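You operate a simulated robot arm through the tools that you are given. There is no shell and no other tool. Be economical: measure what you need, move in short steps, check, and stop when the job is done.

The job below is to be done with a simulated robot arm. You get a single attempt, and the scene is never put back.

## Task
Switch light box P23 to Full, then plate its drawing's right tint.
Fine: switch on, dial at Full; then lay two of the four ticketed panes on the box, one on the other in that field, their depths of blue and amber adding up to its print; the other two and the drawing stay put.
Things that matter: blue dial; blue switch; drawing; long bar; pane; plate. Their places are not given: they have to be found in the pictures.

It is judged by the outcome, as a careful person would: the job done as asked, and still so three seconds after it is handed in. It fails if anything else is knocked over, pushed out of place, dropped, spilled or broken.

## Robot
A 7-joint arm with a three-finger gripper, fixed in place. Base frame: the origin is at the foot of the arm, x ahead of it, y to its left, z up. Lengths are in mm, angles in rad, forces in N, time in s.
Its first joint turns from -2.897 to 2.897 rad. Payload 2.69 kg.
The tool frame sits at the grasp point between the pads (the TCP): z along the fingers, y along the line on which they close. The tips reach 30 mm beyond it. Largest opening 128 mm; the body of the gripper starts 117 mm behind the TCP.
Orientation is that of the tool frame in the base frame, as a unit quaternion [x, y, z, w]. With the fingers straight down and closing along the base's y, the tool's x points along the base's -x, its y along +y and its z along -z.

## Interface
- The arm moves only by the tool apply_moves. Its argument "moves" is a list of rows, each an object of numbers (a shift or turn left out is 0, a gripper value left out holds the last): "dx", "dy", "dz": the shift along the tool's x, y, z in units of 30 mm (1.0 is 30 mm); "ax", "ay", "az": the turn, a rotation vector about the tool's x, y, z in units of 5 degrees (1.0 is 5 degrees); "grip": the gripper command, from -1 (shut) to 1 (fully open), values between in proportion. In form: [{"dx": .., "dy": .., "dz": .., "ax": .., "ay": .., "az": .., "grip": ..}, ...]. A call has 1 to 12 rows; each row shifts and turns the commanded pose from where the row before left it, along the tool's axes as they then stand. A call with a number of a shift or a turn outside -1 to 1 is refused whole. Rows are played at 5 a second. More than 50 mm and 0.15 rad between two rows, or a gripper value outside its range, and nothing of the call is played. Where a pose cannot be reached the arm comes as near as it can. A force on the tool above 40 N (or 10 N above the force at the start of the call, whichever is more), or a blocked arm, ends the call early, and 0.2 s more pass. The fingers move at their own pace and stop on an object; they squeeze with about 26 N. The grip force told is the motor's: it shows also when the fingers shut on nothing. Time passes only in rows, and 0.2 s behind the last, so rows that do not move let the fingers close. It gives the time, the measured TCP pose, the force on the tool (base axes), the opening and the grip force at its end, in the units of the frame above (readings bear some noise), with the torque about the TCP (base axes, N m) and any sound that the robot's microphone picked up.
- Cameras (640 x 400 px; columns grow to the right, rows downward): "scene" is fixed at [409.6, -503, 1544.3]; the picture's right is [0.93, -0.37, 0.00], its down [-0.24, -0.61, -0.75] and it looks along [0.28, 0.70, -0.66] (base axes); focal length 328 px, centre (320, 200). "wrist" rides on the gripper at [58, 54, -131] in the tool frame; the picture's right is [-0.68, 0.74, 0.00], its down [-0.62, -0.57, -0.55] and it looks along [-0.40, -0.37, 0.84] (tool axes); focal length 234 px, centre (320, 200).
- snapshot(camera): a new picture of that camera. No time passes.
- lift_body(by): slides the trunk up (or, below 0, down) by that many mm; the arm rides with it, the base frame stays. It gives what a move gives, with no picture.
- locate(camera, pixels): there is no depth. For up to 12 entries [column, row, z] of the newest picture of that camera ("zoom" is the newest enlarged one), the place [x, y] in the base frame at which the ray of that pixel passes the height z, good to about 2 mm, but the place of the scene camera against the robot may be out by one fixed shift of up to 25 mm in any direction. No time passes.
- zoom(camera, box): a new picture of the part [left, top, right, bottom] of that camera's present view, enlarged. No time passes.
- finish_job(): hands the job in; it is judged then, once.

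Keep the steps short. Do not move on a guess: measure, check each grasp and each placing, and mend mistakes. In all there are 80 turns and 38 pictures (those below and enlarged ones count). Leave the gripper open and the arm clear of the work at the hand-in unless told otherwise, and finish with a single line.

The tools are called after "Request:" as name(argument=value, ...) on one line, values as JSON. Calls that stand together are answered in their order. apply_moves: Moves the arm, as the interface text tells. Its arguments: {"type":"object","properties":{"moves":{"type":"array"}},"required":["moves"]} The other tools are called the same way: lift_body (by) slides the trunk up or down; snapshot (camera) takes a picture; locate (camera, pixels) gives the place at which the rays of pixels pass given heights; zoom (camera, box) takes an enlarged picture of a part of a camera's view; finish_job () hands the job in.

At the start:

```text
t: 0.0
tcp_pos: [698.2, 13.6, 1191.7]
ee_rot: [0.001, 1.0, 0.0, 0.0]
wrist_force: [-0.1, -0.6, 0.0]
torque: [-0.04, -0.02, 0.0]
grip_width: 128.0
grasp_force: 0.1
trunk travel left (down, up): [-150.0, 200.0]
```

scene: 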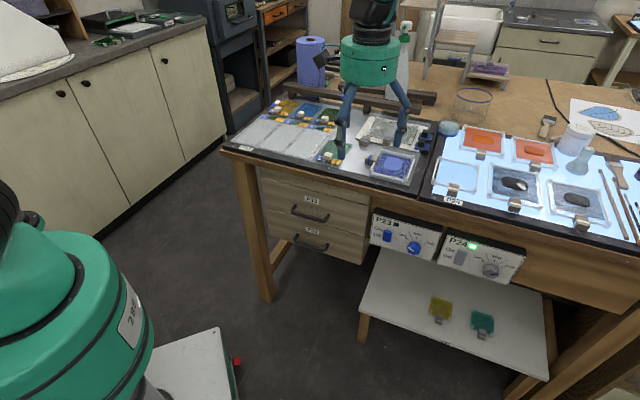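
wrist: 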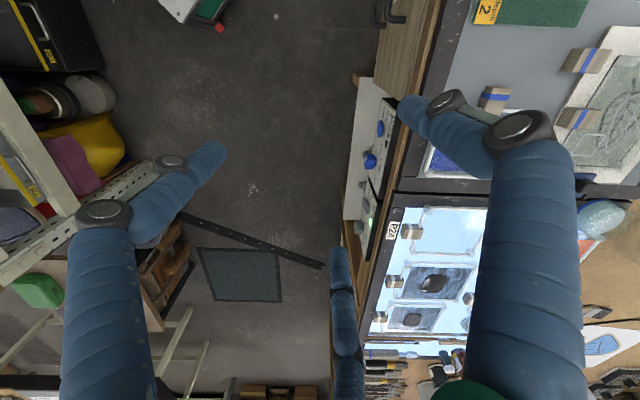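

I see two light boxes: P23 on the left (dark, controls at about (403,235)) and P24 lit on the right. I'll enlarge the box area and the controls.

Request:
zoom(camera="scene", box=[220, 80, 440, 200])

Request:
zoom(camera="scene", box=[360, 200, 530, 290])

Request:
zoom(camera="scene", box=[350, 280, 560, 380])

```text
2.91 times, centred on (330, 140) of scene
```

zoom: 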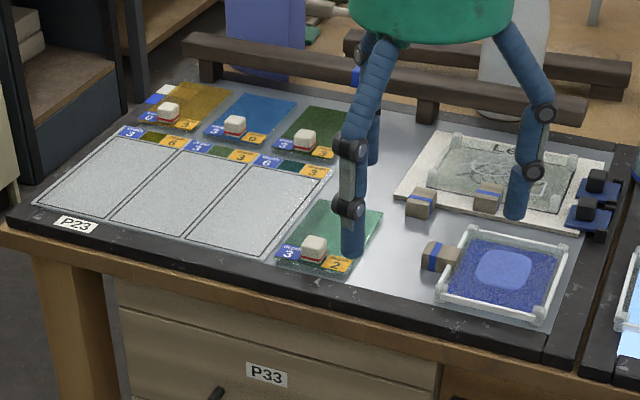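

```text
3.76 times, centred on (445, 245) of scene
```

zoom: 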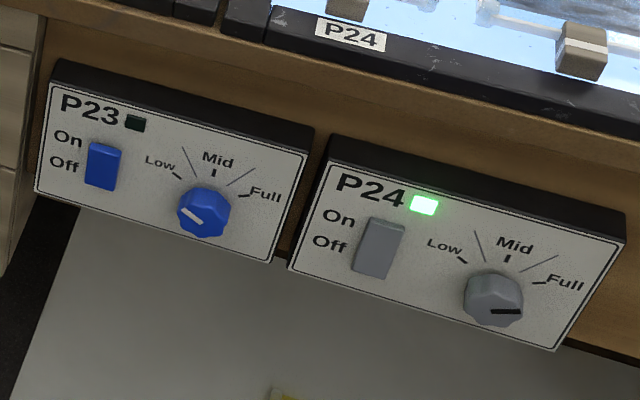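

```text
3.05 times, centred on (455, 330) of scene
```

zoom: 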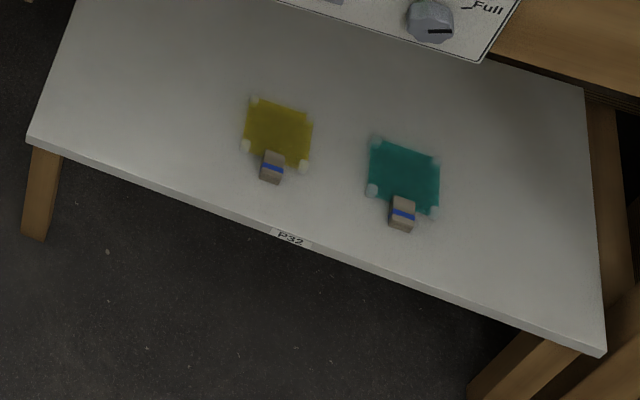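

Request:
zoom(camera="scene", box=[255, 90, 345, 165])

Request:
zoom(camera="scene", box=[350, 105, 440, 190])

```text
5.33 times, centred on (300, 128) of scene
```

zoom: 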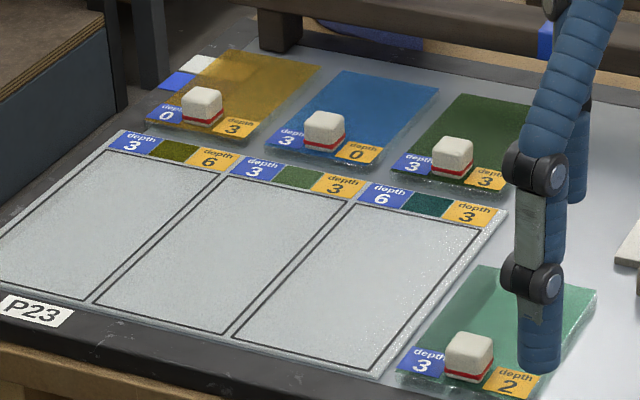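

```text
4.71 times, centred on (395, 148) of scene
```

zoom: 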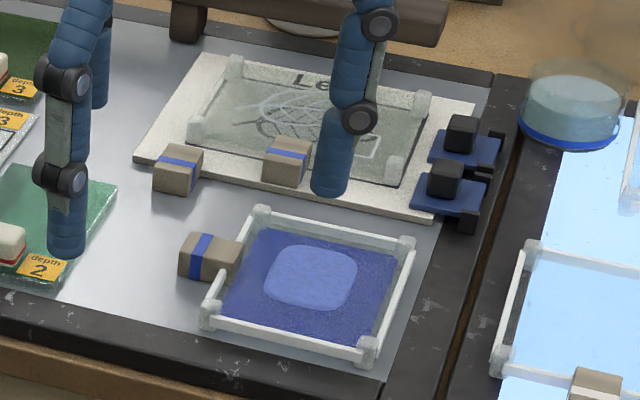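

Reading the tickets: the fields are left (3,6), middle (3,3) and right (6,3). The panes are (0,3), (3,0), (3,3) and (3,2). So the right field needs blue (3,0) plus green (3,3). The bench front runs about 45° to the base axes. I'll turn the tool to the bench's yaw, then check the view.

Request:
apply_moves(moves=[{"az": -0.97}, {"az": -0.97}, {"az": -0.97}, {"az": -0.97}, {"az": -0.97}, {"az": -0.97}, {"az": -0.97}, {"az": -0.97}, {"az": -0.97}])

Request:
snapshot(camera="wrist")

Request:
locate(camera="scene", pixels=[[247, 149, 970], [454, 200, 970], [223, 149, 970], [369, 192, 970], [427, 207, 970], [427, 207, 960], [369, 228, 850], [369, 228, 800], [369, 228, 750]])

```text
t: 2.0
tcp_pos: [697.2, 13.6, 1191.3]
ee_rot: [-0.373, 0.928, 0.0, -0.001]
wrist_force: [-0.2, 0.2, -0.1]
torque: [0.02, -0.02, 0.0]
grip_width: 127.9
grasp_force: 0.0
trunk travel left (down, up): [-150.0, 200.0]
```

```text
30 pictures are left
```

wrist: 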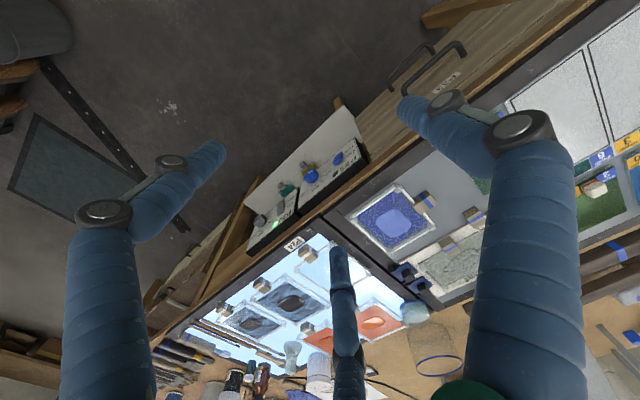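

```text
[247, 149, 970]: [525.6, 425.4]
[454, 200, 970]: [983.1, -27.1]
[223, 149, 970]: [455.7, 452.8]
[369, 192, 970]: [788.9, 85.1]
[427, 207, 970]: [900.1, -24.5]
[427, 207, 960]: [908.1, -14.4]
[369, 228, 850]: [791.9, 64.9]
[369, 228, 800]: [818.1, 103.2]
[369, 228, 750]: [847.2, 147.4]
```

Request:
locate(camera="wrist", pixels=[[294, 243, 970], [294, 243, 930], [310, 175, 850], [310, 175, 800], [338, 158, 850], [338, 158, 800], [585, 192, 970], [585, 192, 930]])

Request:
locate(camera="scene", pixels=[[454, 200, 970], [454, 200, 930], [414, 247, 850], [414, 247, 800], [387, 236, 850], [387, 236, 800], [385, 175, 970], [385, 175, 930]])

Request:
zoom(camera="wrist", box=[230, 120, 400, 260])

```text
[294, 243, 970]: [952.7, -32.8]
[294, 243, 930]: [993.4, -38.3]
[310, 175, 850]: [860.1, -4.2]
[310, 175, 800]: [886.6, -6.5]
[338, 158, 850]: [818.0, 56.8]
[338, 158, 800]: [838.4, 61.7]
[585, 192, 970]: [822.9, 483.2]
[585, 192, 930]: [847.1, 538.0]
```

```text
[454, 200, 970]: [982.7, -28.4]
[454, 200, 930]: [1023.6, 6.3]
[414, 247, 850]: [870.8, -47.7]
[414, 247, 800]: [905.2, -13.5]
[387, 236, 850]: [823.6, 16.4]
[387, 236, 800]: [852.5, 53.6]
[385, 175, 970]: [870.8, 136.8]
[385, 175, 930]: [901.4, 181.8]
```

```text
2.86 times, centred on (315, 190) of wrist
```

zoom: 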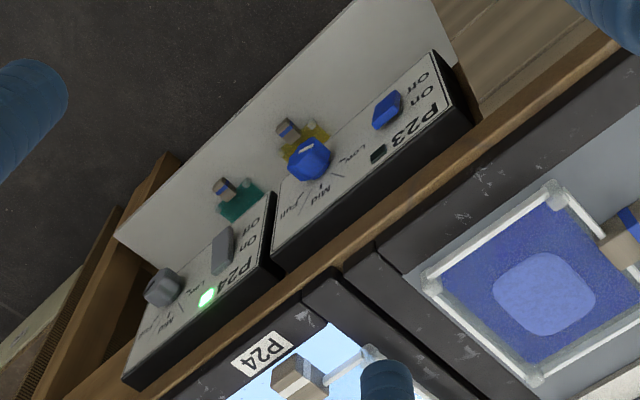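

Triangulating puts the dial near (890,-6,790) and the switch near (842,62,790), with the panel facing the base. I'll lower the tool in front of the bench and start tilting it toward the panel.

Request:
apply_moves(moves=[{"dx": 0.13, "dy": -0.51, "dz": 0.95}, {"dx": 0.13, "dy": -0.51, "dz": 0.95}, {"dx": 0.13, "dy": -0.51, "dz": 0.95}, {"dx": 0.13, "dy": -0.51, "dz": 0.95}, {"dx": 0.13, "dy": -0.51, "dz": 0.95}, {"dx": 0.13, "dy": -0.51, "dz": 0.95}, {"dx": 0.13, "dy": -0.51, "dz": 0.95}, {"ay": -1}, {"ay": -1}, {"ay": -1}, {"ay": -1}, {"ay": -1}])

Request:
apply_moves(moves=[{"ay": -1}, {"ay": -1}, {"ay": -1}, {"ay": -1}, {"ay": -1}, {"ay": -1}, {"ay": -1}])

Request:
snapshot(camera="wrist")

```text
t: 4.6
tcp_pos: [751.1, -82.5, 992.2]
ee_rot: [-0.363, 0.906, 0.08, 0.201]
wrist_force: [0.1, -0.6, 0.4]
torque: [-0.01, 0.04, -0.03]
grip_width: 127.9
grasp_force: 0.0
trunk travel left (down, up): [-150.0, 200.0]
```

```text
t: 6.2
tcp_pos: [751.9, -82.0, 991.7]
ee_rot: [-0.321, 0.803, 0.186, 0.466]
wrist_force: [1.0, -0.3, 1.0]
torque: [-0.03, 0.05, 0.01]
grip_width: 128.0
grasp_force: 0.0
trunk travel left (down, up): [-150.0, 200.0]
```

```text
28 pictures are left
```

wrist: 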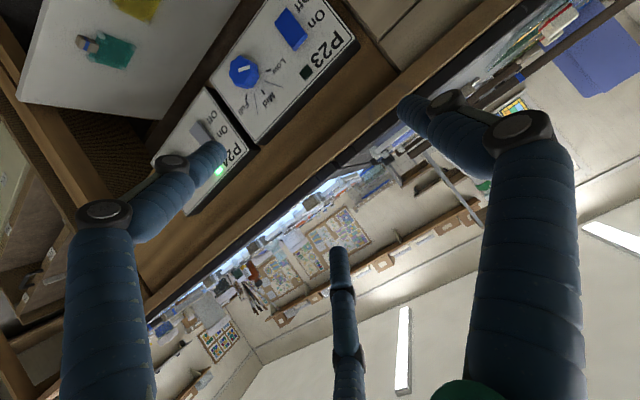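

Request:
locate(camera="wrist", pixels=[[245, 70, 850], [245, 70, 800], [245, 70, 750], [291, 30, 850], [291, 30, 800], [248, 140, 850], [248, 140, 900], [355, 44, 850], [355, 44, 900], [209, 85, 800], [209, 85, 750]])

Request:
zoom(camera="wrist", box=[180, 0, 380, 160])

```text
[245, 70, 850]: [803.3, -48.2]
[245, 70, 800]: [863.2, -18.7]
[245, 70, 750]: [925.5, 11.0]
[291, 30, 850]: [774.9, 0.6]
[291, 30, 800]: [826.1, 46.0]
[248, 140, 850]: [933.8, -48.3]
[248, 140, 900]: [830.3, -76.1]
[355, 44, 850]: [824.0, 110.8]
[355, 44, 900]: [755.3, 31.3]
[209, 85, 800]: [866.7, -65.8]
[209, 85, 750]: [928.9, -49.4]
```

```text
2.50 times, centred on (280, 80) of wrist
```

zoom: 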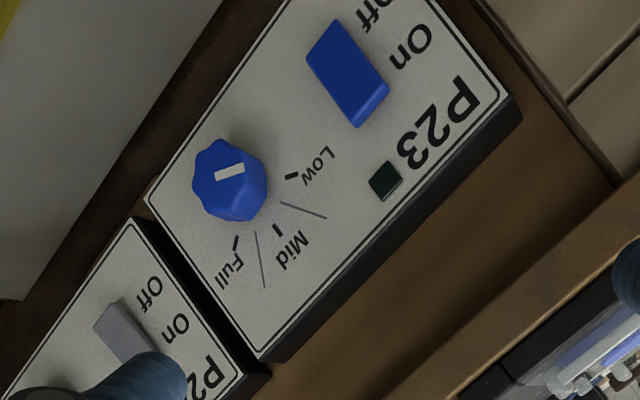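

The panel is vertical, with the dial face near (900,-5,775) and the switch centre near (847,64,780). The dial points to Low, and the rocker's On end (top) stands proud. I'll finish the tilt to horizontal, close the fingers and go down to the switch's height.

Request:
apply_moves(moves=[{"ay": -1, "grip": -1}, {"ay": -1}, {"ay": -1}, {"ay": -1}, {"ay": -1}, {"ay": -1}, {"dx": 1, "dy": 0.2}, {"dx": 1, "dy": 0.2}, {"dx": 1, "dy": 0.2}, {"dx": 1, "dy": 0.2}, {"dx": 1, "dy": 0.2}, {"dx": 1, "dy": 0.2}])

Request:
zoom(camera="wrist", box=[200, 0, 520, 200])

```text
t: 8.8
tcp_pos: [728.6, -55.9, 810.8]
ee_rot: [-0.263, 0.656, 0.262, 0.657]
wrist_force: [0.7, 0.0, 0.2]
torque: [-0.04, 0.04, 0.04]
grip_width: 2.2
grasp_force: 26.2
trunk travel left (down, up): [-150.0, 200.0]
```

```text
2.00 times, centred on (360, 100) of wrist
```

zoom: 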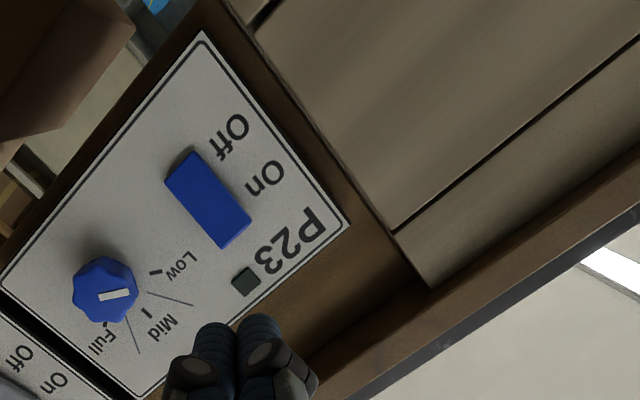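

Request:
locate(camera="wrist", pixels=[[304, 100, 780], [304, 100, 760], [319, 114, 800], [319, 114, 780], [291, 84, 780], [291, 84, 760], [252, 145, 780], [252, 145, 760], [282, 241, 850], [282, 241, 830]])

```text
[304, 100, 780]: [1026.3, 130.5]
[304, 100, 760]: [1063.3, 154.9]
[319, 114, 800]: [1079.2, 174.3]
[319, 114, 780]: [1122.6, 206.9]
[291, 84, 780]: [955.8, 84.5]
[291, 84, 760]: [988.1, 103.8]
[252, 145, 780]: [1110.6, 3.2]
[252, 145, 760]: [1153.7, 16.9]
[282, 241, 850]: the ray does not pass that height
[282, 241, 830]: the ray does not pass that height
```

The panel is clear and close. The rocker spans z from about 752 to 800 at u≈537. I'll line the closed fingertips up with its upper (On) end and approach.

Request:
apply_moves(moves=[{"dx": 0.32, "dy": 0.1, "dz": 0.0}, {"dx": 0.32, "dy": 0.1}, {"dz": 0.9}, {"dz": 0.9}, {"dz": 0.9}, {"dz": 0.9}, {}])

Request:
zoom(camera="wrist", box=[200, 0, 520, 200])

```text
t: 10.4
tcp_pos: [800.7, 22.8, 792.7]
ee_rot: [-0.263, 0.656, 0.263, 0.657]
wrist_force: [0.6, 0.1, 0.4]
torque: [0.01, -0.04, 0.01]
grip_width: 2.2
grasp_force: 26.6
trunk travel left (down, up): [-150.0, 200.0]
```

```text
2.00 times, centred on (360, 100) of wrist
```

zoom: 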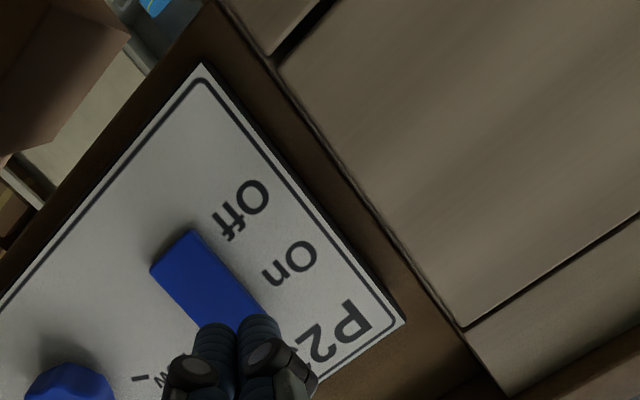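

The tips sit in front of the rocker's On end. I'll push forward in small steps.

Request:
apply_moves(moves=[{"dz": 0.2}, {"dz": 0.2}, {"dz": 0.2}, {"dz": 0.15}, {"dz": 0.1}, {"dz": 0.1}, {"dz": 0.1}, {"dz": 0.1}])

Request:
zoom(camera="scene", box=[360, 200, 530, 290])

```text
t: 12.2
tcp_pos: [823.6, 46.2, 793.5]
ee_rot: [-0.261, 0.657, 0.263, 0.657]
wrist_force: [-30.4, -24.8, 6.4]
torque: [-0.34, -0.01, 0.15]
grip_width: 5.9
grasp_force: 31.5
trunk travel left (down, up): [-150.0, 200.0]
```

```text
3.76 times, centred on (445, 245) of scene
```

zoom: 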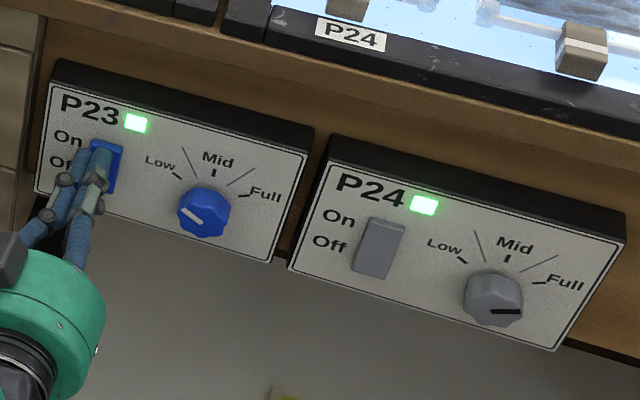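

The P23 lamp is green, so the switch is on. I'll back off, shift across to the dial and open the fingers partly.

Request:
apply_moves(moves=[{"dz": -0.9}, {"dz": -0.9}, {"dz": -0.9}, {"dz": -0.9}, {"dx": 0.25, "dy": -0.93, "grip": 0.1}, {"dx": 0.25, "dy": -0.93}, {"dx": 0.25, "dy": -0.93}, {}])

Request:
zoom(camera="wrist", box=[160, 0, 480, 200])

```text
t: 14.0
tcp_pos: [805.5, -88.1, 769.1]
ee_rot: [-0.262, 0.657, 0.262, 0.657]
wrist_force: [0.5, -0.1, 0.1]
torque: [0.0, -0.02, -0.02]
grip_width: 70.5
grasp_force: 0.0
trunk travel left (down, up): [-150.0, 200.0]
```

```text
2.00 times, centred on (320, 100) of wrist
```

zoom: 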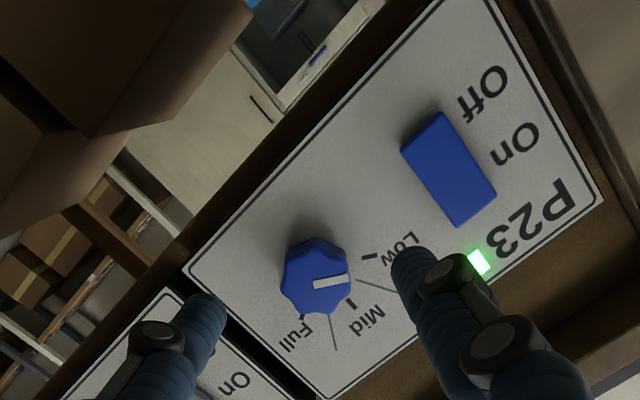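

The dial sits at u≈620, z≈768, which lines up with the tool axis. I'll move in around it.

Request:
apply_moves(moves=[{"dz": 0.8}, {"dz": 0.8}, {"dz": 0.8}, {"dz": 0.5}, {"dz": 0.25}, {}])

Request:
zoom(camera="wrist", box=[160, 100, 480, 300])

```text
t: 15.4
tcp_pos: [875.5, -22.7, 769.4]
ee_rot: [-0.262, 0.657, 0.262, 0.656]
wrist_force: [0.0, 0.5, -0.7]
torque: [-0.03, 0.03, 0.02]
grip_width: 70.6
grasp_force: 0.0
trunk travel left (down, up): [-150.0, 200.0]
```

```text
2.00 times, centred on (320, 200) of wrist
```

zoom: 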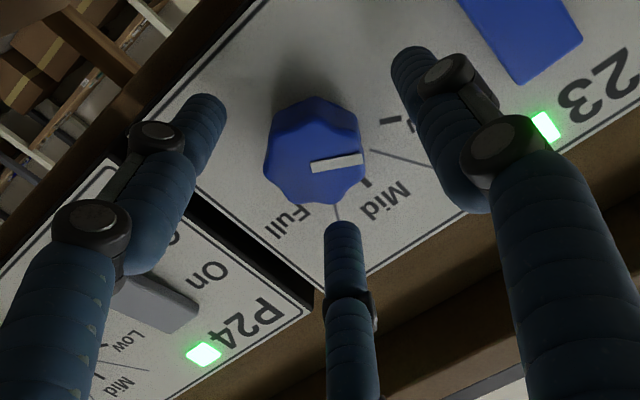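

The fingers straddle the knob evenly with no contact. Closing on it.

Request:
apply_moves(moves=[{"grip": -1}, {}, {}])

Request:
zoom(camera="wrist", box=[160, 100, 480, 300])

```text
t: 16.2
tcp_pos: [877.1, -25.6, 773.3]
ee_rot: [-0.262, 0.656, 0.261, 0.658]
wrist_force: [13.0, -11.1, 15.6]
torque: [0.3, -0.42, -0.52]
grip_width: 38.4
grasp_force: 26.4
trunk travel left (down, up): [-150.0, 200.0]
```

```text
2.00 times, centred on (320, 200) of wrist
```

zoom: 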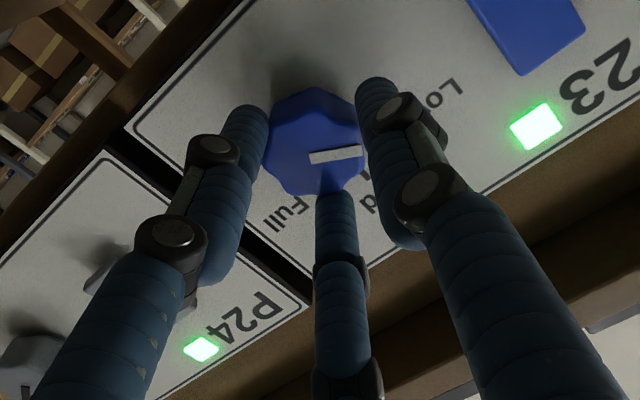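

Gripped at 38 mm, but the tool was drawn about 4 mm up and 3 mm to the right. I'll recentre to remove the side force.

Request:
apply_moves(moves=[{"dx": -0.08, "dy": -0.06}, {"dx": -0.08, "dy": -0.06}, {}])

```text
t: 17.0
tcp_pos: [877.0, -25.7, 773.8]
ee_rot: [-0.263, 0.657, 0.263, 0.655]
wrist_force: [16.9, 1.3, -2.6]
torque: [-0.06, 0.08, -0.14]
grip_width: 38.7
grasp_force: 26.4
trunk travel left (down, up): [-150.0, 200.0]
```

Request:
apply_moves(moves=[{"dy": -0.06, "dz": 0.06}, {"az": 0.6}, {"az": 0.8}, {"az": 0.8}, {"az": 0.8}, {}])

Request:
zoom(camera="scene", box=[360, 200, 530, 290])

```text
t: 18.4
tcp_pos: [878.8, -26.6, 772.3]
ee_rot: [-0.175, 0.686, 0.346, 0.616]
wrist_force: [2.1, -15.7, -15.9]
torque: [-0.41, 0.49, -0.69]
grip_width: 36.2
grasp_force: 25.9
trunk travel left (down, up): [-150.0, 200.0]
```

```text
3.76 times, centred on (445, 245) of scene
```

zoom: 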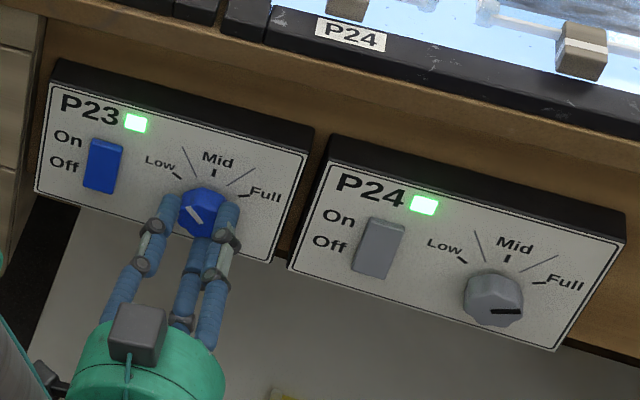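

The knob is starting to turn. Continuing.

Request:
apply_moves(moves=[{"az": 1}, {"az": 1}, {"az": 1}, {"az": 1}, {"az": 1}, {"az": 1}, {}])

```text
t: 20.1
tcp_pos: [880.8, -27.8, 773.1]
ee_rot: [0.011, 0.708, 0.494, 0.505]
wrist_force: [9.9, -2.9, -10.7]
torque: [-0.44, 0.44, -0.54]
grip_width: 35.8
grasp_force: 25.4
trunk travel left (down, up): [-150.0, 200.0]
stopped in row 7: the force on the tool passed its limit at 40 N (the readings are from after the stop); the commanded pose is now the measured one
```

Request:
zoom(camera="scene", box=[385, 225, 445, 265])

```text
10.00 times, centred on (415, 245) of scene
```

zoom: 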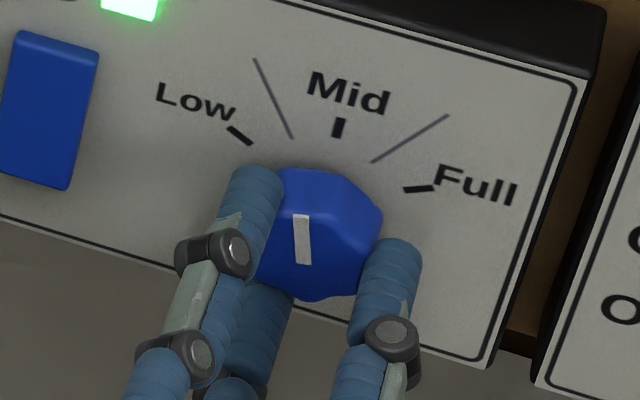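

It follows well and the pointer is now near Mid. Continuing toward Full.

Request:
apply_moves(moves=[{"az": 0.8}, {"az": 0.8}, {"az": 0.8}, {"az": 0.8}, {"az": 0.8}, {"az": 0.8}])

Request:
apply_moves(moves=[{"az": 0.8}, {"az": 0.8}, {"az": 0.8}, {"az": 0.8}, {"az": 0.8}, {"az": 0.8}])

Request:
zoom(camera="scene", box=[385, 225, 445, 265])

```text
t: 21.5
tcp_pos: [878.9, -27.4, 772.7]
ee_rot: [0.159, 0.69, 0.588, 0.391]
wrist_force: [10.8, -12.1, -15.5]
torque: [-0.47, 0.47, -0.34]
grip_width: 35.8
grasp_force: 25.9
trunk travel left (down, up): [-150.0, 200.0]
```

```text
t: 22.9
tcp_pos: [879.9, -27.6, 772.4]
ee_rot: [0.299, 0.642, 0.656, 0.26]
wrist_force: [5.1, -25.4, -19.6]
torque: [-0.67, 0.67, -0.54]
grip_width: 35.4
grasp_force: 44.6
trunk travel left (down, up): [-150.0, 200.0]
```

```text
10.00 times, centred on (415, 245) of scene
```

zoom: 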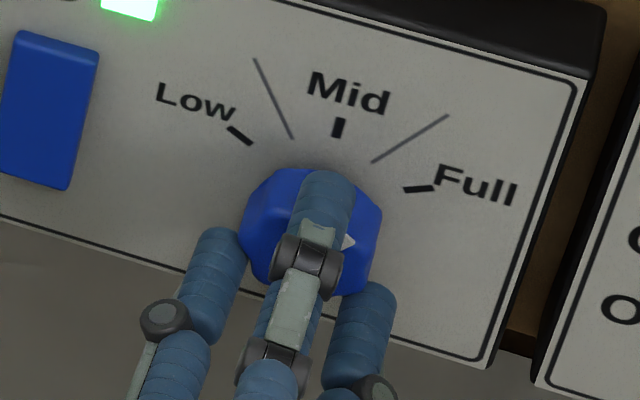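

Request:
apply_moves(moves=[{"dx": -0.07, "dy": -0.07}, {"az": 0.8}, {"az": 0.8}, {"az": 0.8}, {"az": 0.8}, {"az": 0.8}, {"az": 0.8}])

Request:
zoom(camera="wrist", box=[160, 100, 480, 300])

```text
t: 24.5
tcp_pos: [879.1, -27.9, 773.2]
ee_rot: [0.424, 0.566, 0.697, 0.119]
wrist_force: [-5.5, -5.4, 0.2]
torque: [-0.14, 0.13, 0.08]
grip_width: 35.3
grasp_force: 44.6
trunk travel left (down, up): [-150.0, 200.0]
```

```text
2.00 times, centred on (320, 200) of wrist
```

zoom: 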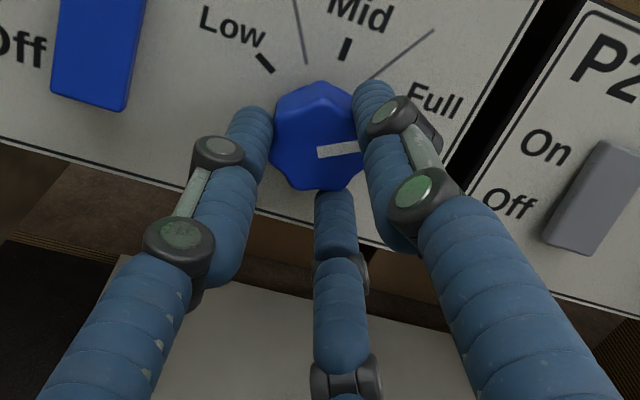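

The torque has dropped to almost nothing, which fits the dial settling at Full. I'll release, back off and verify.

Request:
apply_moves(moves=[{"grip": 0.1}, {}, {"dz": -0.8}, {"dz": -0.8}, {"dz": -0.8}, {"dz": -0.8}])

Request:
zoom(camera="wrist", box=[160, 50, 480, 250])

```text
t: 25.9
tcp_pos: [810.9, -94.9, 773.2]
ee_rot: [0.424, 0.566, 0.697, 0.119]
wrist_force: [-0.2, -0.4, 0.1]
torque: [0.03, -0.01, 0.01]
grip_width: 70.6
grasp_force: 0.0
trunk travel left (down, up): [-150.0, 200.0]
```

```text
2.00 times, centred on (320, 150) of wrist
```

zoom: 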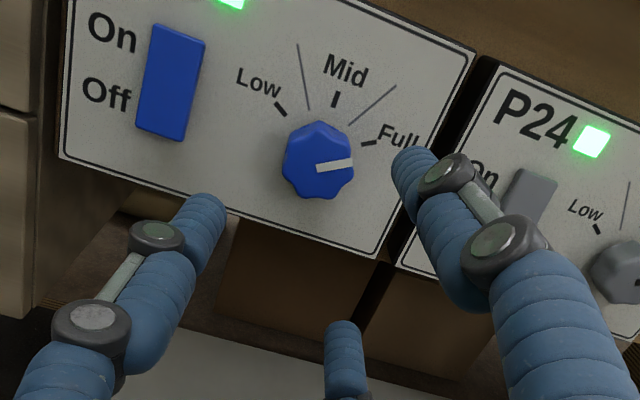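

The dial points at Full and both lamps are on. Next I'll rotate the tool back, raise it and point it down for the panes.

Request:
apply_moves(moves=[{"az": -0.98}, {"az": -0.98}, {"az": -0.98}, {"az": -0.98}, {"az": -0.98}, {"az": -0.98}, {"az": -0.98}, {"az": -0.98}, {"az": -0.98}, {"az": -0.98}, {"az": -0.98}, {"az": -0.98}])

Request:
apply_moves(moves=[{"az": -0.98}, {"az": -0.98}, {"az": -0.98}, {"az": -0.98}, {"az": -0.98}, {"az": -0.98}, {"az": -0.98}, {"az": -0.98}, {"az": -0.98}, {"az": -0.98}, {"az": -0.98}, {"az": -0.98}])

Request:
apply_moves(moves=[{"dx": -1}, {"dx": -1}, {"dx": -1}, {"dx": -1}, {"dx": -1}, {"dx": -1}, {"dx": -1}, {"dx": -1}, {"dx": -1}, {"dx": -1}, {"dx": -1}, {"dx": -1}])

Request:
apply_moves(moves=[{"ay": 1}, {"ay": 1}, {"ay": 1}, {"ay": 1}, {"ay": 1}, {"ay": 1}, {"ay": 1}, {"ay": 1}, {"ay": 1}, {"ay": 1}, {"ay": 1}, {"ay": 1}])

```text
t: 28.5
tcp_pos: [810.6, -94.4, 772.1]
ee_rot: [0.09, 0.702, 0.549, 0.446]
wrist_force: [0.6, -0.2, 0.1]
torque: [0.0, 0.02, 0.0]
grip_width: 70.3
grasp_force: 0.0
trunk travel left (down, up): [-150.0, 200.0]
```

```text
t: 31.1
tcp_pos: [811.4, -95.0, 773.5]
ee_rot: [-0.265, 0.656, 0.259, 0.658]
wrist_force: [0.3, -0.2, 0.0]
torque: [-0.01, -0.01, 0.0]
grip_width: 70.4
grasp_force: 0.1
trunk travel left (down, up): [-150.0, 200.0]
```

```text
t: 33.7
tcp_pos: [809.1, -91.4, 1131.1]
ee_rot: [-0.265, 0.656, 0.26, 0.657]
wrist_force: [0.4, 0.3, -0.4]
torque: [0.01, -0.06, 0.0]
grip_width: 70.5
grasp_force: 0.0
trunk travel left (down, up): [-150.0, 200.0]
```

```text
t: 36.3
tcp_pos: [808.6, -92.3, 1132.5]
ee_rot: [-0.359, 0.897, 0.092, 0.241]
wrist_force: [0.1, -0.4, -0.8]
torque: [-0.01, 0.01, 0.0]
grip_width: 70.4
grasp_force: 0.0
trunk travel left (down, up): [-150.0, 200.0]
```

Request:
apply_moves(moves=[{"ay": 1}, {"ay": 1}, {"ay": 1}, {"ay": 1}, {"ay": 1}, {"ay": 0.95}])

Request:
snapshot(camera="scene")

Request:
locate(camera="scene", pixels=[[300.8, 114.2, 980], [326.6, 118.4, 980], [326.6, 118.4, 960], [278, 110, 980], [328, 166, 980], [322, 139, 960], [292, 169, 960], [247, 149, 960]])

```text
t: 37.7
tcp_pos: [811.0, -91.6, 1133.2]
ee_rot: [-0.371, 0.929, -0.004, 0.002]
wrist_force: [0.4, -0.3, 0.4]
torque: [-0.05, -0.02, 0.01]
grip_width: 70.5
grasp_force: 0.0
trunk travel left (down, up): [-150.0, 200.0]
```

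```text
15 pictures are left
```

scene: 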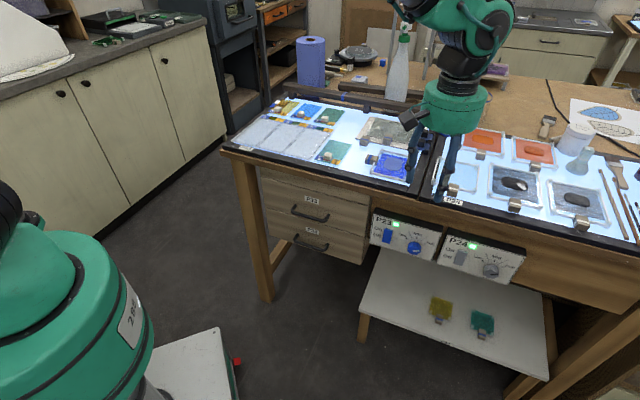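

```text
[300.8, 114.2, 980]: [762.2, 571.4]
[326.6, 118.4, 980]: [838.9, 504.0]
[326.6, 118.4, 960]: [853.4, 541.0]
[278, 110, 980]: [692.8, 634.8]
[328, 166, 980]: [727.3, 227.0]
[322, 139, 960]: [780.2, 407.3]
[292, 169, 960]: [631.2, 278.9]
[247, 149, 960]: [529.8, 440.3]
```

P23 is lit now. I'll take an enlarged view of the lit box to confirm the tickets and the geometry.

Request:
zoom(camera="scene", box=[220, 85, 380, 185])

```text
4.00 times, centred on (300, 135) of scene
```

zoom: 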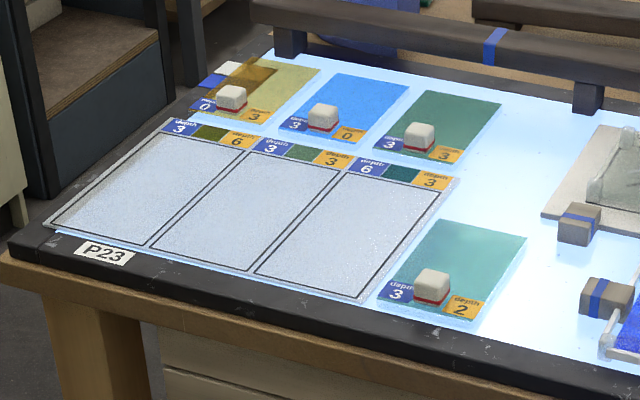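

Confirmed: blue (3,0) plus green (3,3) makes (6,3). I'll move high over the left box for an accurate wrist view.

Request:
apply_moves(moves=[{"dx": -0.49, "dy": 1, "dz": -0.2}, {"dx": -0.49, "dy": 1, "dz": -0.2}, {"dx": -0.49, "dy": 1, "dz": -0.2}, {"dx": -0.49, "dy": 1, "dz": -0.2}, {"dx": -0.49, "dy": 1, "dz": -0.2}, {"dx": -0.49, "dy": 1, "dz": -0.2}, {"dx": -0.49, "dy": 1, "dz": -0.2}, {"dx": -0.49, "dy": 1, "dz": -0.2}, {"dx": -0.49, "dy": 1, "dz": -0.2}, {"dx": -0.49, "dy": 1, "dz": -0.2}, {"dx": -0.49, "dy": 1}, {"dx": -0.49, "dy": 1}])

Request:
apply_moves(moves=[{"dx": -0.49, "dy": 1}, {"dx": -0.49, "dy": 1}, {"dx": -0.49, "dy": 1}, {"dx": -0.49, "dy": 1}, {"dx": -0.49, "dy": 1}, {}])

Request:
snapshot(camera="wrist")

```text
t: 40.3
tcp_pos: [689.2, 292.3, 1190.9]
ee_rot: [-0.371, 0.929, -0.003, 0.003]
wrist_force: [0.5, 0.7, 0.2]
torque: [0.0, 0.04, 0.01]
grip_width: 70.2
grasp_force: 0.1
trunk travel left (down, up): [-150.0, 200.0]
```

```text
t: 41.7
tcp_pos: [638.3, 450.5, 1191.8]
ee_rot: [-0.371, 0.929, -0.004, 0.004]
wrist_force: [-0.7, 1.0, 0.0]
torque: [-0.06, -0.03, 0.01]
grip_width: 70.3
grasp_force: 0.1
trunk travel left (down, up): [-150.0, 200.0]
```

```text
13 pictures are left
```

wrist: 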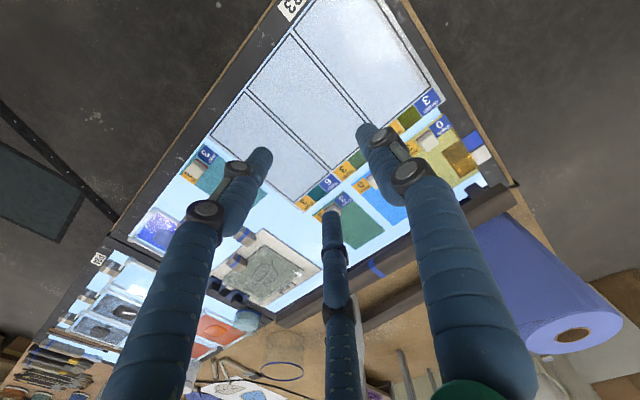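

Request:
zoom(camera="wrist", box=[180, 60, 500, 260])

```text
2.00 times, centred on (340, 160) of wrist
```

zoom: 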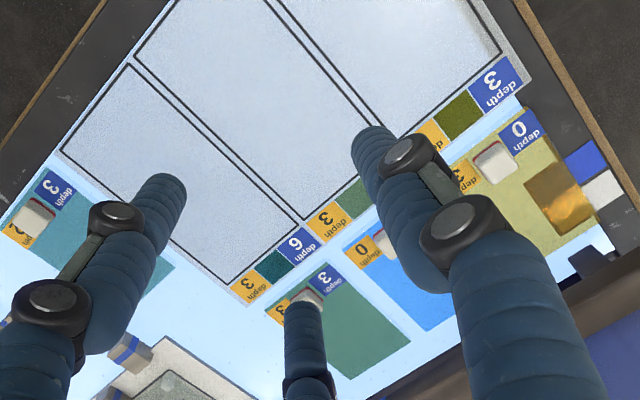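

Request:
locate(camera="zoom", pixels=[[298, 219, 960], [298, 219, 930], [230, 286, 960], [62, 152, 960], [128, 65, 960], [410, 342, 960], [350, 378, 960], [383, 328, 960], [325, 265, 960], [342, 237, 960], [318, 266, 960], [455, 318, 960]])

Request:
locate(camera="scene", pixels=[[306.25, 128, 960], [306.25, 128, 930], [330, 133, 960], [309.5, 159.5, 960], [283, 153.5, 960], [344.7, 111.5, 960], [324.2, 107.5, 960], [322, 99, 960]])

```text
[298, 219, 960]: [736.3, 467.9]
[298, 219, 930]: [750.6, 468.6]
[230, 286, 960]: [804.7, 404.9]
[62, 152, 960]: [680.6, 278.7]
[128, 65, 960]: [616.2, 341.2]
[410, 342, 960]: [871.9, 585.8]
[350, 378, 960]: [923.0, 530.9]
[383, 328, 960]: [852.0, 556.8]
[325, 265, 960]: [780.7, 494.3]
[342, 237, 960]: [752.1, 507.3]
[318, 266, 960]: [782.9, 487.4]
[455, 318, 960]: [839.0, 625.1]
```

```text
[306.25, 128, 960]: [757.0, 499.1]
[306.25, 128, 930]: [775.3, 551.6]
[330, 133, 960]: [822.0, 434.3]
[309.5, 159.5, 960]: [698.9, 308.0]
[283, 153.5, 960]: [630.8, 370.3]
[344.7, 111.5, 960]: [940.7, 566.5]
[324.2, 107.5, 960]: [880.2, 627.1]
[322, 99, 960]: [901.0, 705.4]
```

The surface is near z≈970. The right field is about 90 × 170 mm, and the panes are about 78 × 125 mm with a knob at the front edge. So the second pane has to sit just behind the first one's knob. The green knob is near (792,481), so I'll move above it.

Request:
apply_moves(moves=[{"dx": -0.88, "dy": -0.56, "dz": 0.7, "az": -0.34}, {"dx": -0.88, "dy": -0.56, "dz": 0.7}, {"dx": -0.88, "dy": -0.56, "dz": 0.7}, {"dx": -0.88, "dy": -0.56, "dz": 0.7}, {"dx": -0.88, "dy": -0.56, "dz": 0.7}, {}])

Request:
snapshot(camera="wrist")

```text
t: 43.1
tcp_pos: [789.3, 484.1, 1086.4]
ee_rot: [-0.384, 0.923, -0.004, 0.002]
wrist_force: [1.4, 0.2, -0.4]
torque: [-0.01, 0.06, 0.03]
grip_width: 70.2
grasp_force: 0.1
trunk travel left (down, up): [-150.0, 200.0]
```

```text
11 pictures are left
```

wrist: 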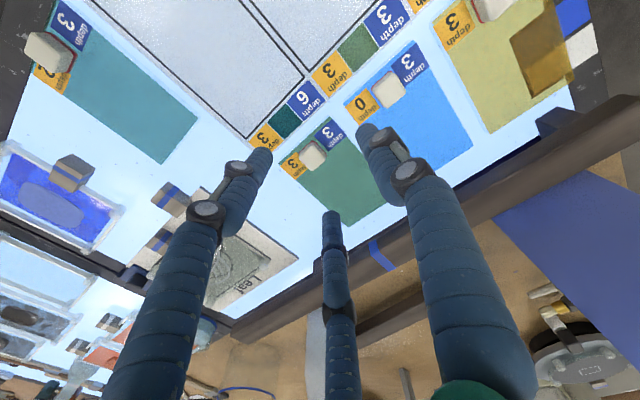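

Request:
locate(camera="wrist", pixels=[[249, 139, 970], [249, 139, 950], [325, 117, 970], [278, 165, 970], [365, 225, 970], [415, 42, 970], [345, 100, 970], [472, 143, 970], [198, 120, 970], [165, 163, 970], [313, 154, 995], [389, 89, 995]])

Request:
zoom(camera="wrist", box=[230, 60, 430, 240])

```text
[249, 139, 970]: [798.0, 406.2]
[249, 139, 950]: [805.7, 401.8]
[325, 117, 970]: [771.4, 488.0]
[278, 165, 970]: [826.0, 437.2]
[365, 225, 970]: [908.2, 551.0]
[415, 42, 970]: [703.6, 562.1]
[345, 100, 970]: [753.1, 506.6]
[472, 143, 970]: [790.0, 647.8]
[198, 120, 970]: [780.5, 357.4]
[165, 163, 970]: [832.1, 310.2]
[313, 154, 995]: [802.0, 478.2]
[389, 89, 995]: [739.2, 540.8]
```

```text
2.22 times, centred on (330, 150) of wrist
```

zoom: 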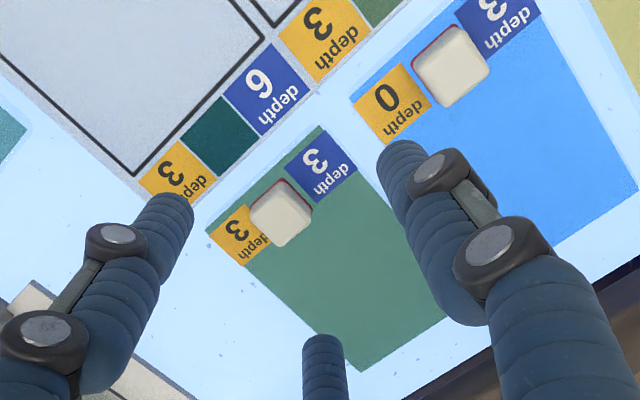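

Request:
locate(camera="zoom", pixels=[[322, 125, 973], [207, 232, 973], [360, 370, 973], [350, 97, 973], [281, 213, 995], [281, 213, 985], [250, 210, 995], [283, 180, 995], [312, 213, 995], [280, 247, 995], [134, 174, 970], [264, 38, 970]])

Request:
locate(camera="wrist", pixels=[[473, 144, 973], [416, 41, 973], [432, 172, 973], [389, 89, 995], [377, 90, 995], [387, 74, 995], [405, 88, 995], [391, 107, 995], [110, 64, 970], [198, 120, 973]])

```text
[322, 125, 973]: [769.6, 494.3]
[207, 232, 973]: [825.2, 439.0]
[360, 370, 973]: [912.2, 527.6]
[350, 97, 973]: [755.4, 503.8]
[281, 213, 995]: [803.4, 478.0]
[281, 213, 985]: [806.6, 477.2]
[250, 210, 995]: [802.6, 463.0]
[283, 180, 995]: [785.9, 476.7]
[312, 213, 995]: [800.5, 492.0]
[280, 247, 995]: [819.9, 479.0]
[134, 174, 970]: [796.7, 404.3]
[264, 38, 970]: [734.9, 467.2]
```

```text
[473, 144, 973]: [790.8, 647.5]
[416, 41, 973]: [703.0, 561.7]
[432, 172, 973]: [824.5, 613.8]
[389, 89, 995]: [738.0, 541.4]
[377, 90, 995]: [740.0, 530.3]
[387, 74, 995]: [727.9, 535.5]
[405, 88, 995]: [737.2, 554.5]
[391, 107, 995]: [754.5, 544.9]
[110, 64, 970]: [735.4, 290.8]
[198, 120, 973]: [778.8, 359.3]
```

The measurements agree. The green knob is at about (804,477), the pane is 78 × 124 mm, and the bench yaw is 45.2°, which matches the tool. I'll descend above the knob.

Request:
apply_moves(moves=[{"dx": -0.1, "dy": -0.25, "grip": -0.25}, {"dx": -0.09, "dy": -0.25}, {"dz": 0.7}, {"dz": 0.7}, {"dz": 0.5}, {}])

Request:
zoom(camera="wrist", box=[230, 80, 430, 260])

```text
t: 44.5
tcp_pos: [808.3, 476.6, 1029.2]
ee_rot: [-0.384, 0.923, -0.003, 0.003]
wrist_force: [-0.6, 0.2, -0.4]
torque: [0.0, -0.02, -0.02]
grip_width: 47.8
grasp_force: 0.1
trunk travel left (down, up): [-150.0, 200.0]
```

```text
2.22 times, centred on (330, 170) of wrist
```

zoom: 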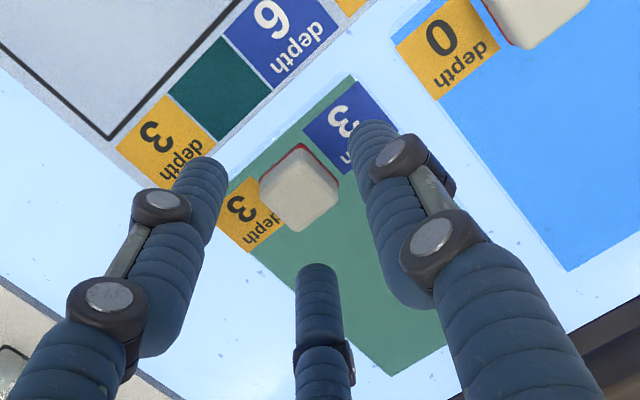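

Request:
locate(camera="zoom", pixels=[[300, 190, 995], [300, 190, 985], [352, 75, 973], [352, 75, 963], [108, 138, 970], [108, 138, 960], [568, 270, 973], [395, 40, 973], [395, 375, 973]])

```text
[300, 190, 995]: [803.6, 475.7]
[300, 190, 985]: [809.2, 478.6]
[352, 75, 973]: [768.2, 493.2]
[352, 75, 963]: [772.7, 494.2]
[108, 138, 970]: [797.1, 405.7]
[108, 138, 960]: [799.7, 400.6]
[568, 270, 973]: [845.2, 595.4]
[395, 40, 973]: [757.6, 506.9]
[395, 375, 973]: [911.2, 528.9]
```

The knob is at (805.5,477.5) with its top at about 989. I'll trim, lower the last bit and close on it.

Request:
apply_moves(moves=[{"dx": 0.04, "dy": 0.09, "dz": 0.3}, {"dz": 0.25}, {"dz": 0.2}, {}, {"grip": -1}, {}, {}])

```text
t: 46.1
tcp_pos: [804.3, 475.9, 1007.3]
ee_rot: [-0.384, 0.923, -0.004, 0.004]
wrist_force: [-0.5, 0.4, -1.4]
torque: [-0.03, 0.06, -0.02]
grip_width: 26.3
grasp_force: 26.3
trunk travel left (down, up): [-150.0, 200.0]
```

Gripped at 26 mm with no contact force. Lifting straight up by 60 mm.

Request:
apply_moves(moves=[{"dz": -0.3}, {"dz": -0.4}, {"dz": -0.6}, {"dz": -0.7}, {}])

Request:
snapshot(camera="wrist")

```text
t: 47.3
tcp_pos: [803.8, 477.9, 1067.2]
ee_rot: [-0.384, 0.923, -0.003, 0.002]
wrist_force: [-0.1, 0.4, -0.3]
torque: [-0.03, -0.02, 0.04]
grip_width: 26.5
grasp_force: 26.4
trunk travel left (down, up): [-150.0, 200.0]
```

```text
8 pictures are left
```

wrist: 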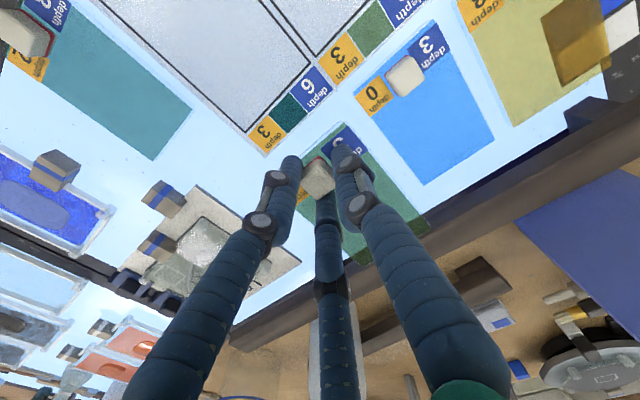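

The green pane is held level. I'll carry it straight forward 209 mm over the right field and lower it part way.

Request:
apply_moves(moves=[{"dx": 0.87, "dy": -0.01}, {"dx": 0.87}, {"dx": 0.87}, {"dx": 0.87}, {"dx": 0.87, "dy": -0.01}, {"dx": 0.87}, {"dx": 0.87}, {"dx": 0.87}, {"dz": 0.6}, {"dz": 0.6}, {}])

Request:
snapshot(camera="wrist")

```text
t: 49.7
tcp_pos: [658.8, 330.9, 1030.7]
ee_rot: [-0.384, 0.923, -0.003, 0.003]
wrist_force: [0.0, 0.4, -1.2]
torque: [-0.04, 0.04, 0.01]
grip_width: 26.3
grasp_force: 26.7
trunk travel left (down, up): [-150.0, 200.0]
```

```text
7 pictures are left
```

wrist: 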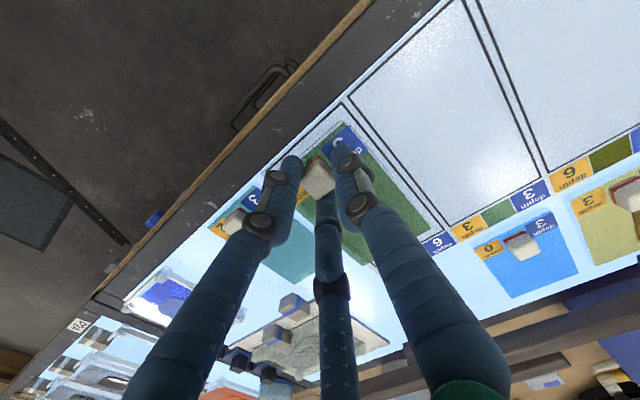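

Request:
locate(camera="wrist", pixels=[[342, 103, 971], [441, 231, 971], [356, 122, 997], [430, 226, 997], [358, 98, 971]])

Request:
zoom(camera="wrist", box=[230, 80, 450, 260])

```text
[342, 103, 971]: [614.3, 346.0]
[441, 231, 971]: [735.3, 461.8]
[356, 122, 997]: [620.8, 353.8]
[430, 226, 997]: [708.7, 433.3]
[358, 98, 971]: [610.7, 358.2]
```

```text
2.22 times, centred on (340, 170) of wrist
```

zoom: 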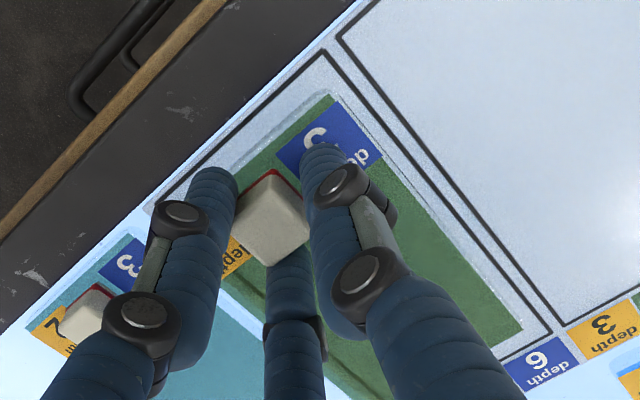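

Request:
locate(camera="zoom", pixels=[[330, 95, 997], [522, 327, 997], [328, 50, 971], [553, 333, 971], [146, 207, 971]])

```text
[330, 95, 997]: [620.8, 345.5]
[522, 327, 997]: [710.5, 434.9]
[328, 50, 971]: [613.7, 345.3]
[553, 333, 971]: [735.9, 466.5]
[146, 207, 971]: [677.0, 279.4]
```

The pane sits about 5 mm inside the field's left line and about 6 mm behind its front line. That's good, so I'll lower it gently.

Request:
apply_moves(moves=[{"dz": 0.3}, {"dz": 0.2}, {"dz": 0.15}, {"dz": 0.05}, {"dz": 0.03}, {}])

```text
t: 51.1
tcp_pos: [659.2, 329.9, 1008.0]
ee_rot: [-0.385, 0.923, -0.003, 0.004]
wrist_force: [0.9, 1.5, 5.6]
torque: [0.17, 0.17, 0.01]
grip_width: 26.4
grasp_force: 25.8
trunk travel left (down, up): [-150.0, 200.0]
```

Light contact of 5.6 N, so it's seated. I'll release and lift straight up.

Request:
apply_moves(moves=[{"grip": -0.3}, {}, {"dz": -0.5}, {"dz": -0.8}, {"dz": -1}, {"dz": -1}])

Request:
snapshot(camera="wrist")

```text
t: 52.5
tcp_pos: [656.3, 330.9, 1106.4]
ee_rot: [-0.384, 0.923, -0.004, 0.004]
wrist_force: [0.4, 0.0, 0.4]
torque: [0.01, -0.04, -0.02]
grip_width: 44.6
grasp_force: 0.1
trunk travel left (down, up): [-150.0, 200.0]
```

```text
5 pictures are left
```

wrist: 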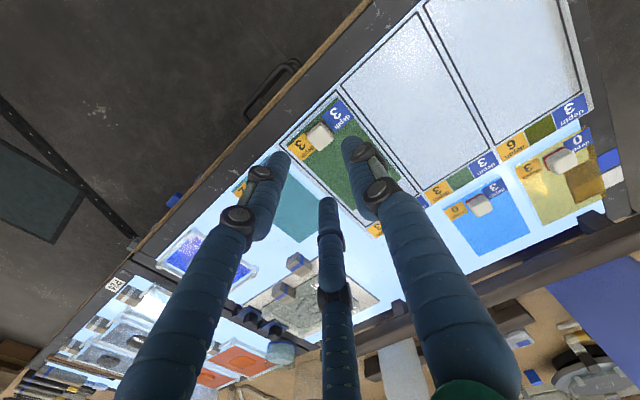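

Request:
locate(camera="wrist", pixels=[[320, 137, 990], [338, 98, 974], [288, 148, 974], [342, 86, 971], [280, 150, 971], [480, 205, 990], [475, 205, 990], [445, 212, 973], [503, 180, 973]])

```text
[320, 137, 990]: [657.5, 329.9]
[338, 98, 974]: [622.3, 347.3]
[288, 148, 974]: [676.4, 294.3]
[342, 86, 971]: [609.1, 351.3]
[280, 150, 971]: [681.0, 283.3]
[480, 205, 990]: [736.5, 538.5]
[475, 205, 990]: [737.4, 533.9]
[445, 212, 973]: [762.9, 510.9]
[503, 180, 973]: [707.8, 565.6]
```

The green pane lies properly in the right field, with its knob at (658,330). Next is the blue pane: move above its knob at about (740,541).

Request:
apply_moves(moves=[{"dx": -0.87, "dy": 0.37, "grip": -0.25}, {"dx": -0.87, "dy": 0.37}, {"dx": -0.87, "dy": 0.37}, {"dx": -0.87, "dy": 0.37}, {"dx": -0.87, "dy": 0.37}, {"dx": -0.87, "dy": 0.37}, {"dx": -0.87, "dy": 0.37}, {"dx": -0.86, "dy": 0.37}, {"dz": 0.8}, {"dz": 0.8}, {"dz": 0.8}, {}])

Request:
zoom(camera="wrist", box=[230, 80, 430, 260])

```text
t: 55.1
tcp_pos: [743.3, 537.9, 1034.8]
ee_rot: [-0.384, 0.923, -0.003, 0.003]
wrist_force: [-0.6, 0.4, 0.0]
torque: [-0.02, -0.02, 0.01]
grip_width: 48.1
grasp_force: 0.0
trunk travel left (down, up): [-150.0, 200.0]
```

```text
2.22 times, centred on (330, 170) of wrist
```

zoom: 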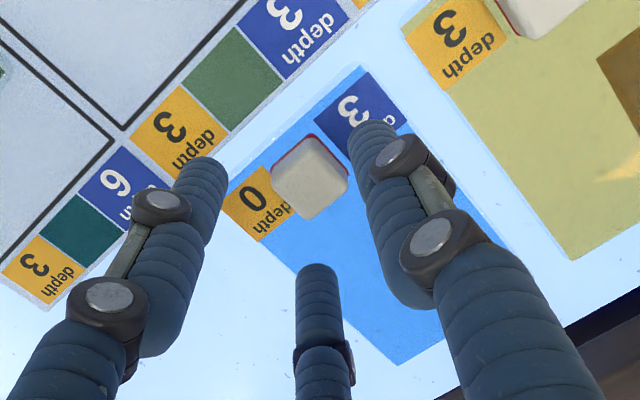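

Request:
locate(camera="zoom", pixels=[[311, 180, 989], [360, 66, 973], [223, 195, 973], [400, 365, 973], [272, 178, 989], [348, 180, 989]])

```text
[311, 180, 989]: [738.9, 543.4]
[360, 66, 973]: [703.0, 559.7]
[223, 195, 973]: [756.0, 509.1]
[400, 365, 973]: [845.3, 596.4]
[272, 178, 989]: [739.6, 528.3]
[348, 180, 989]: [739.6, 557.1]
```

The knob centre is at (739,543), so the tool needs to go 7 mm left. I'll trim, lower to 1007 and grip.

Request:
apply_moves(moves=[{"dx": -0.03, "dy": 0.22}, {"dz": 0.4}, {"dz": 0.3}, {"dz": 0.22}, {}, {"grip": -1}, {}, {}])

```text
t: 56.9
tcp_pos: [738.8, 544.6, 1007.9]
ee_rot: [-0.384, 0.923, -0.003, 0.003]
wrist_force: [0.6, 0.0, 0.7]
torque: [0.04, 0.08, 0.02]
grip_width: 26.1
grasp_force: 26.0
trunk travel left (down, up): [-150.0, 200.0]
```

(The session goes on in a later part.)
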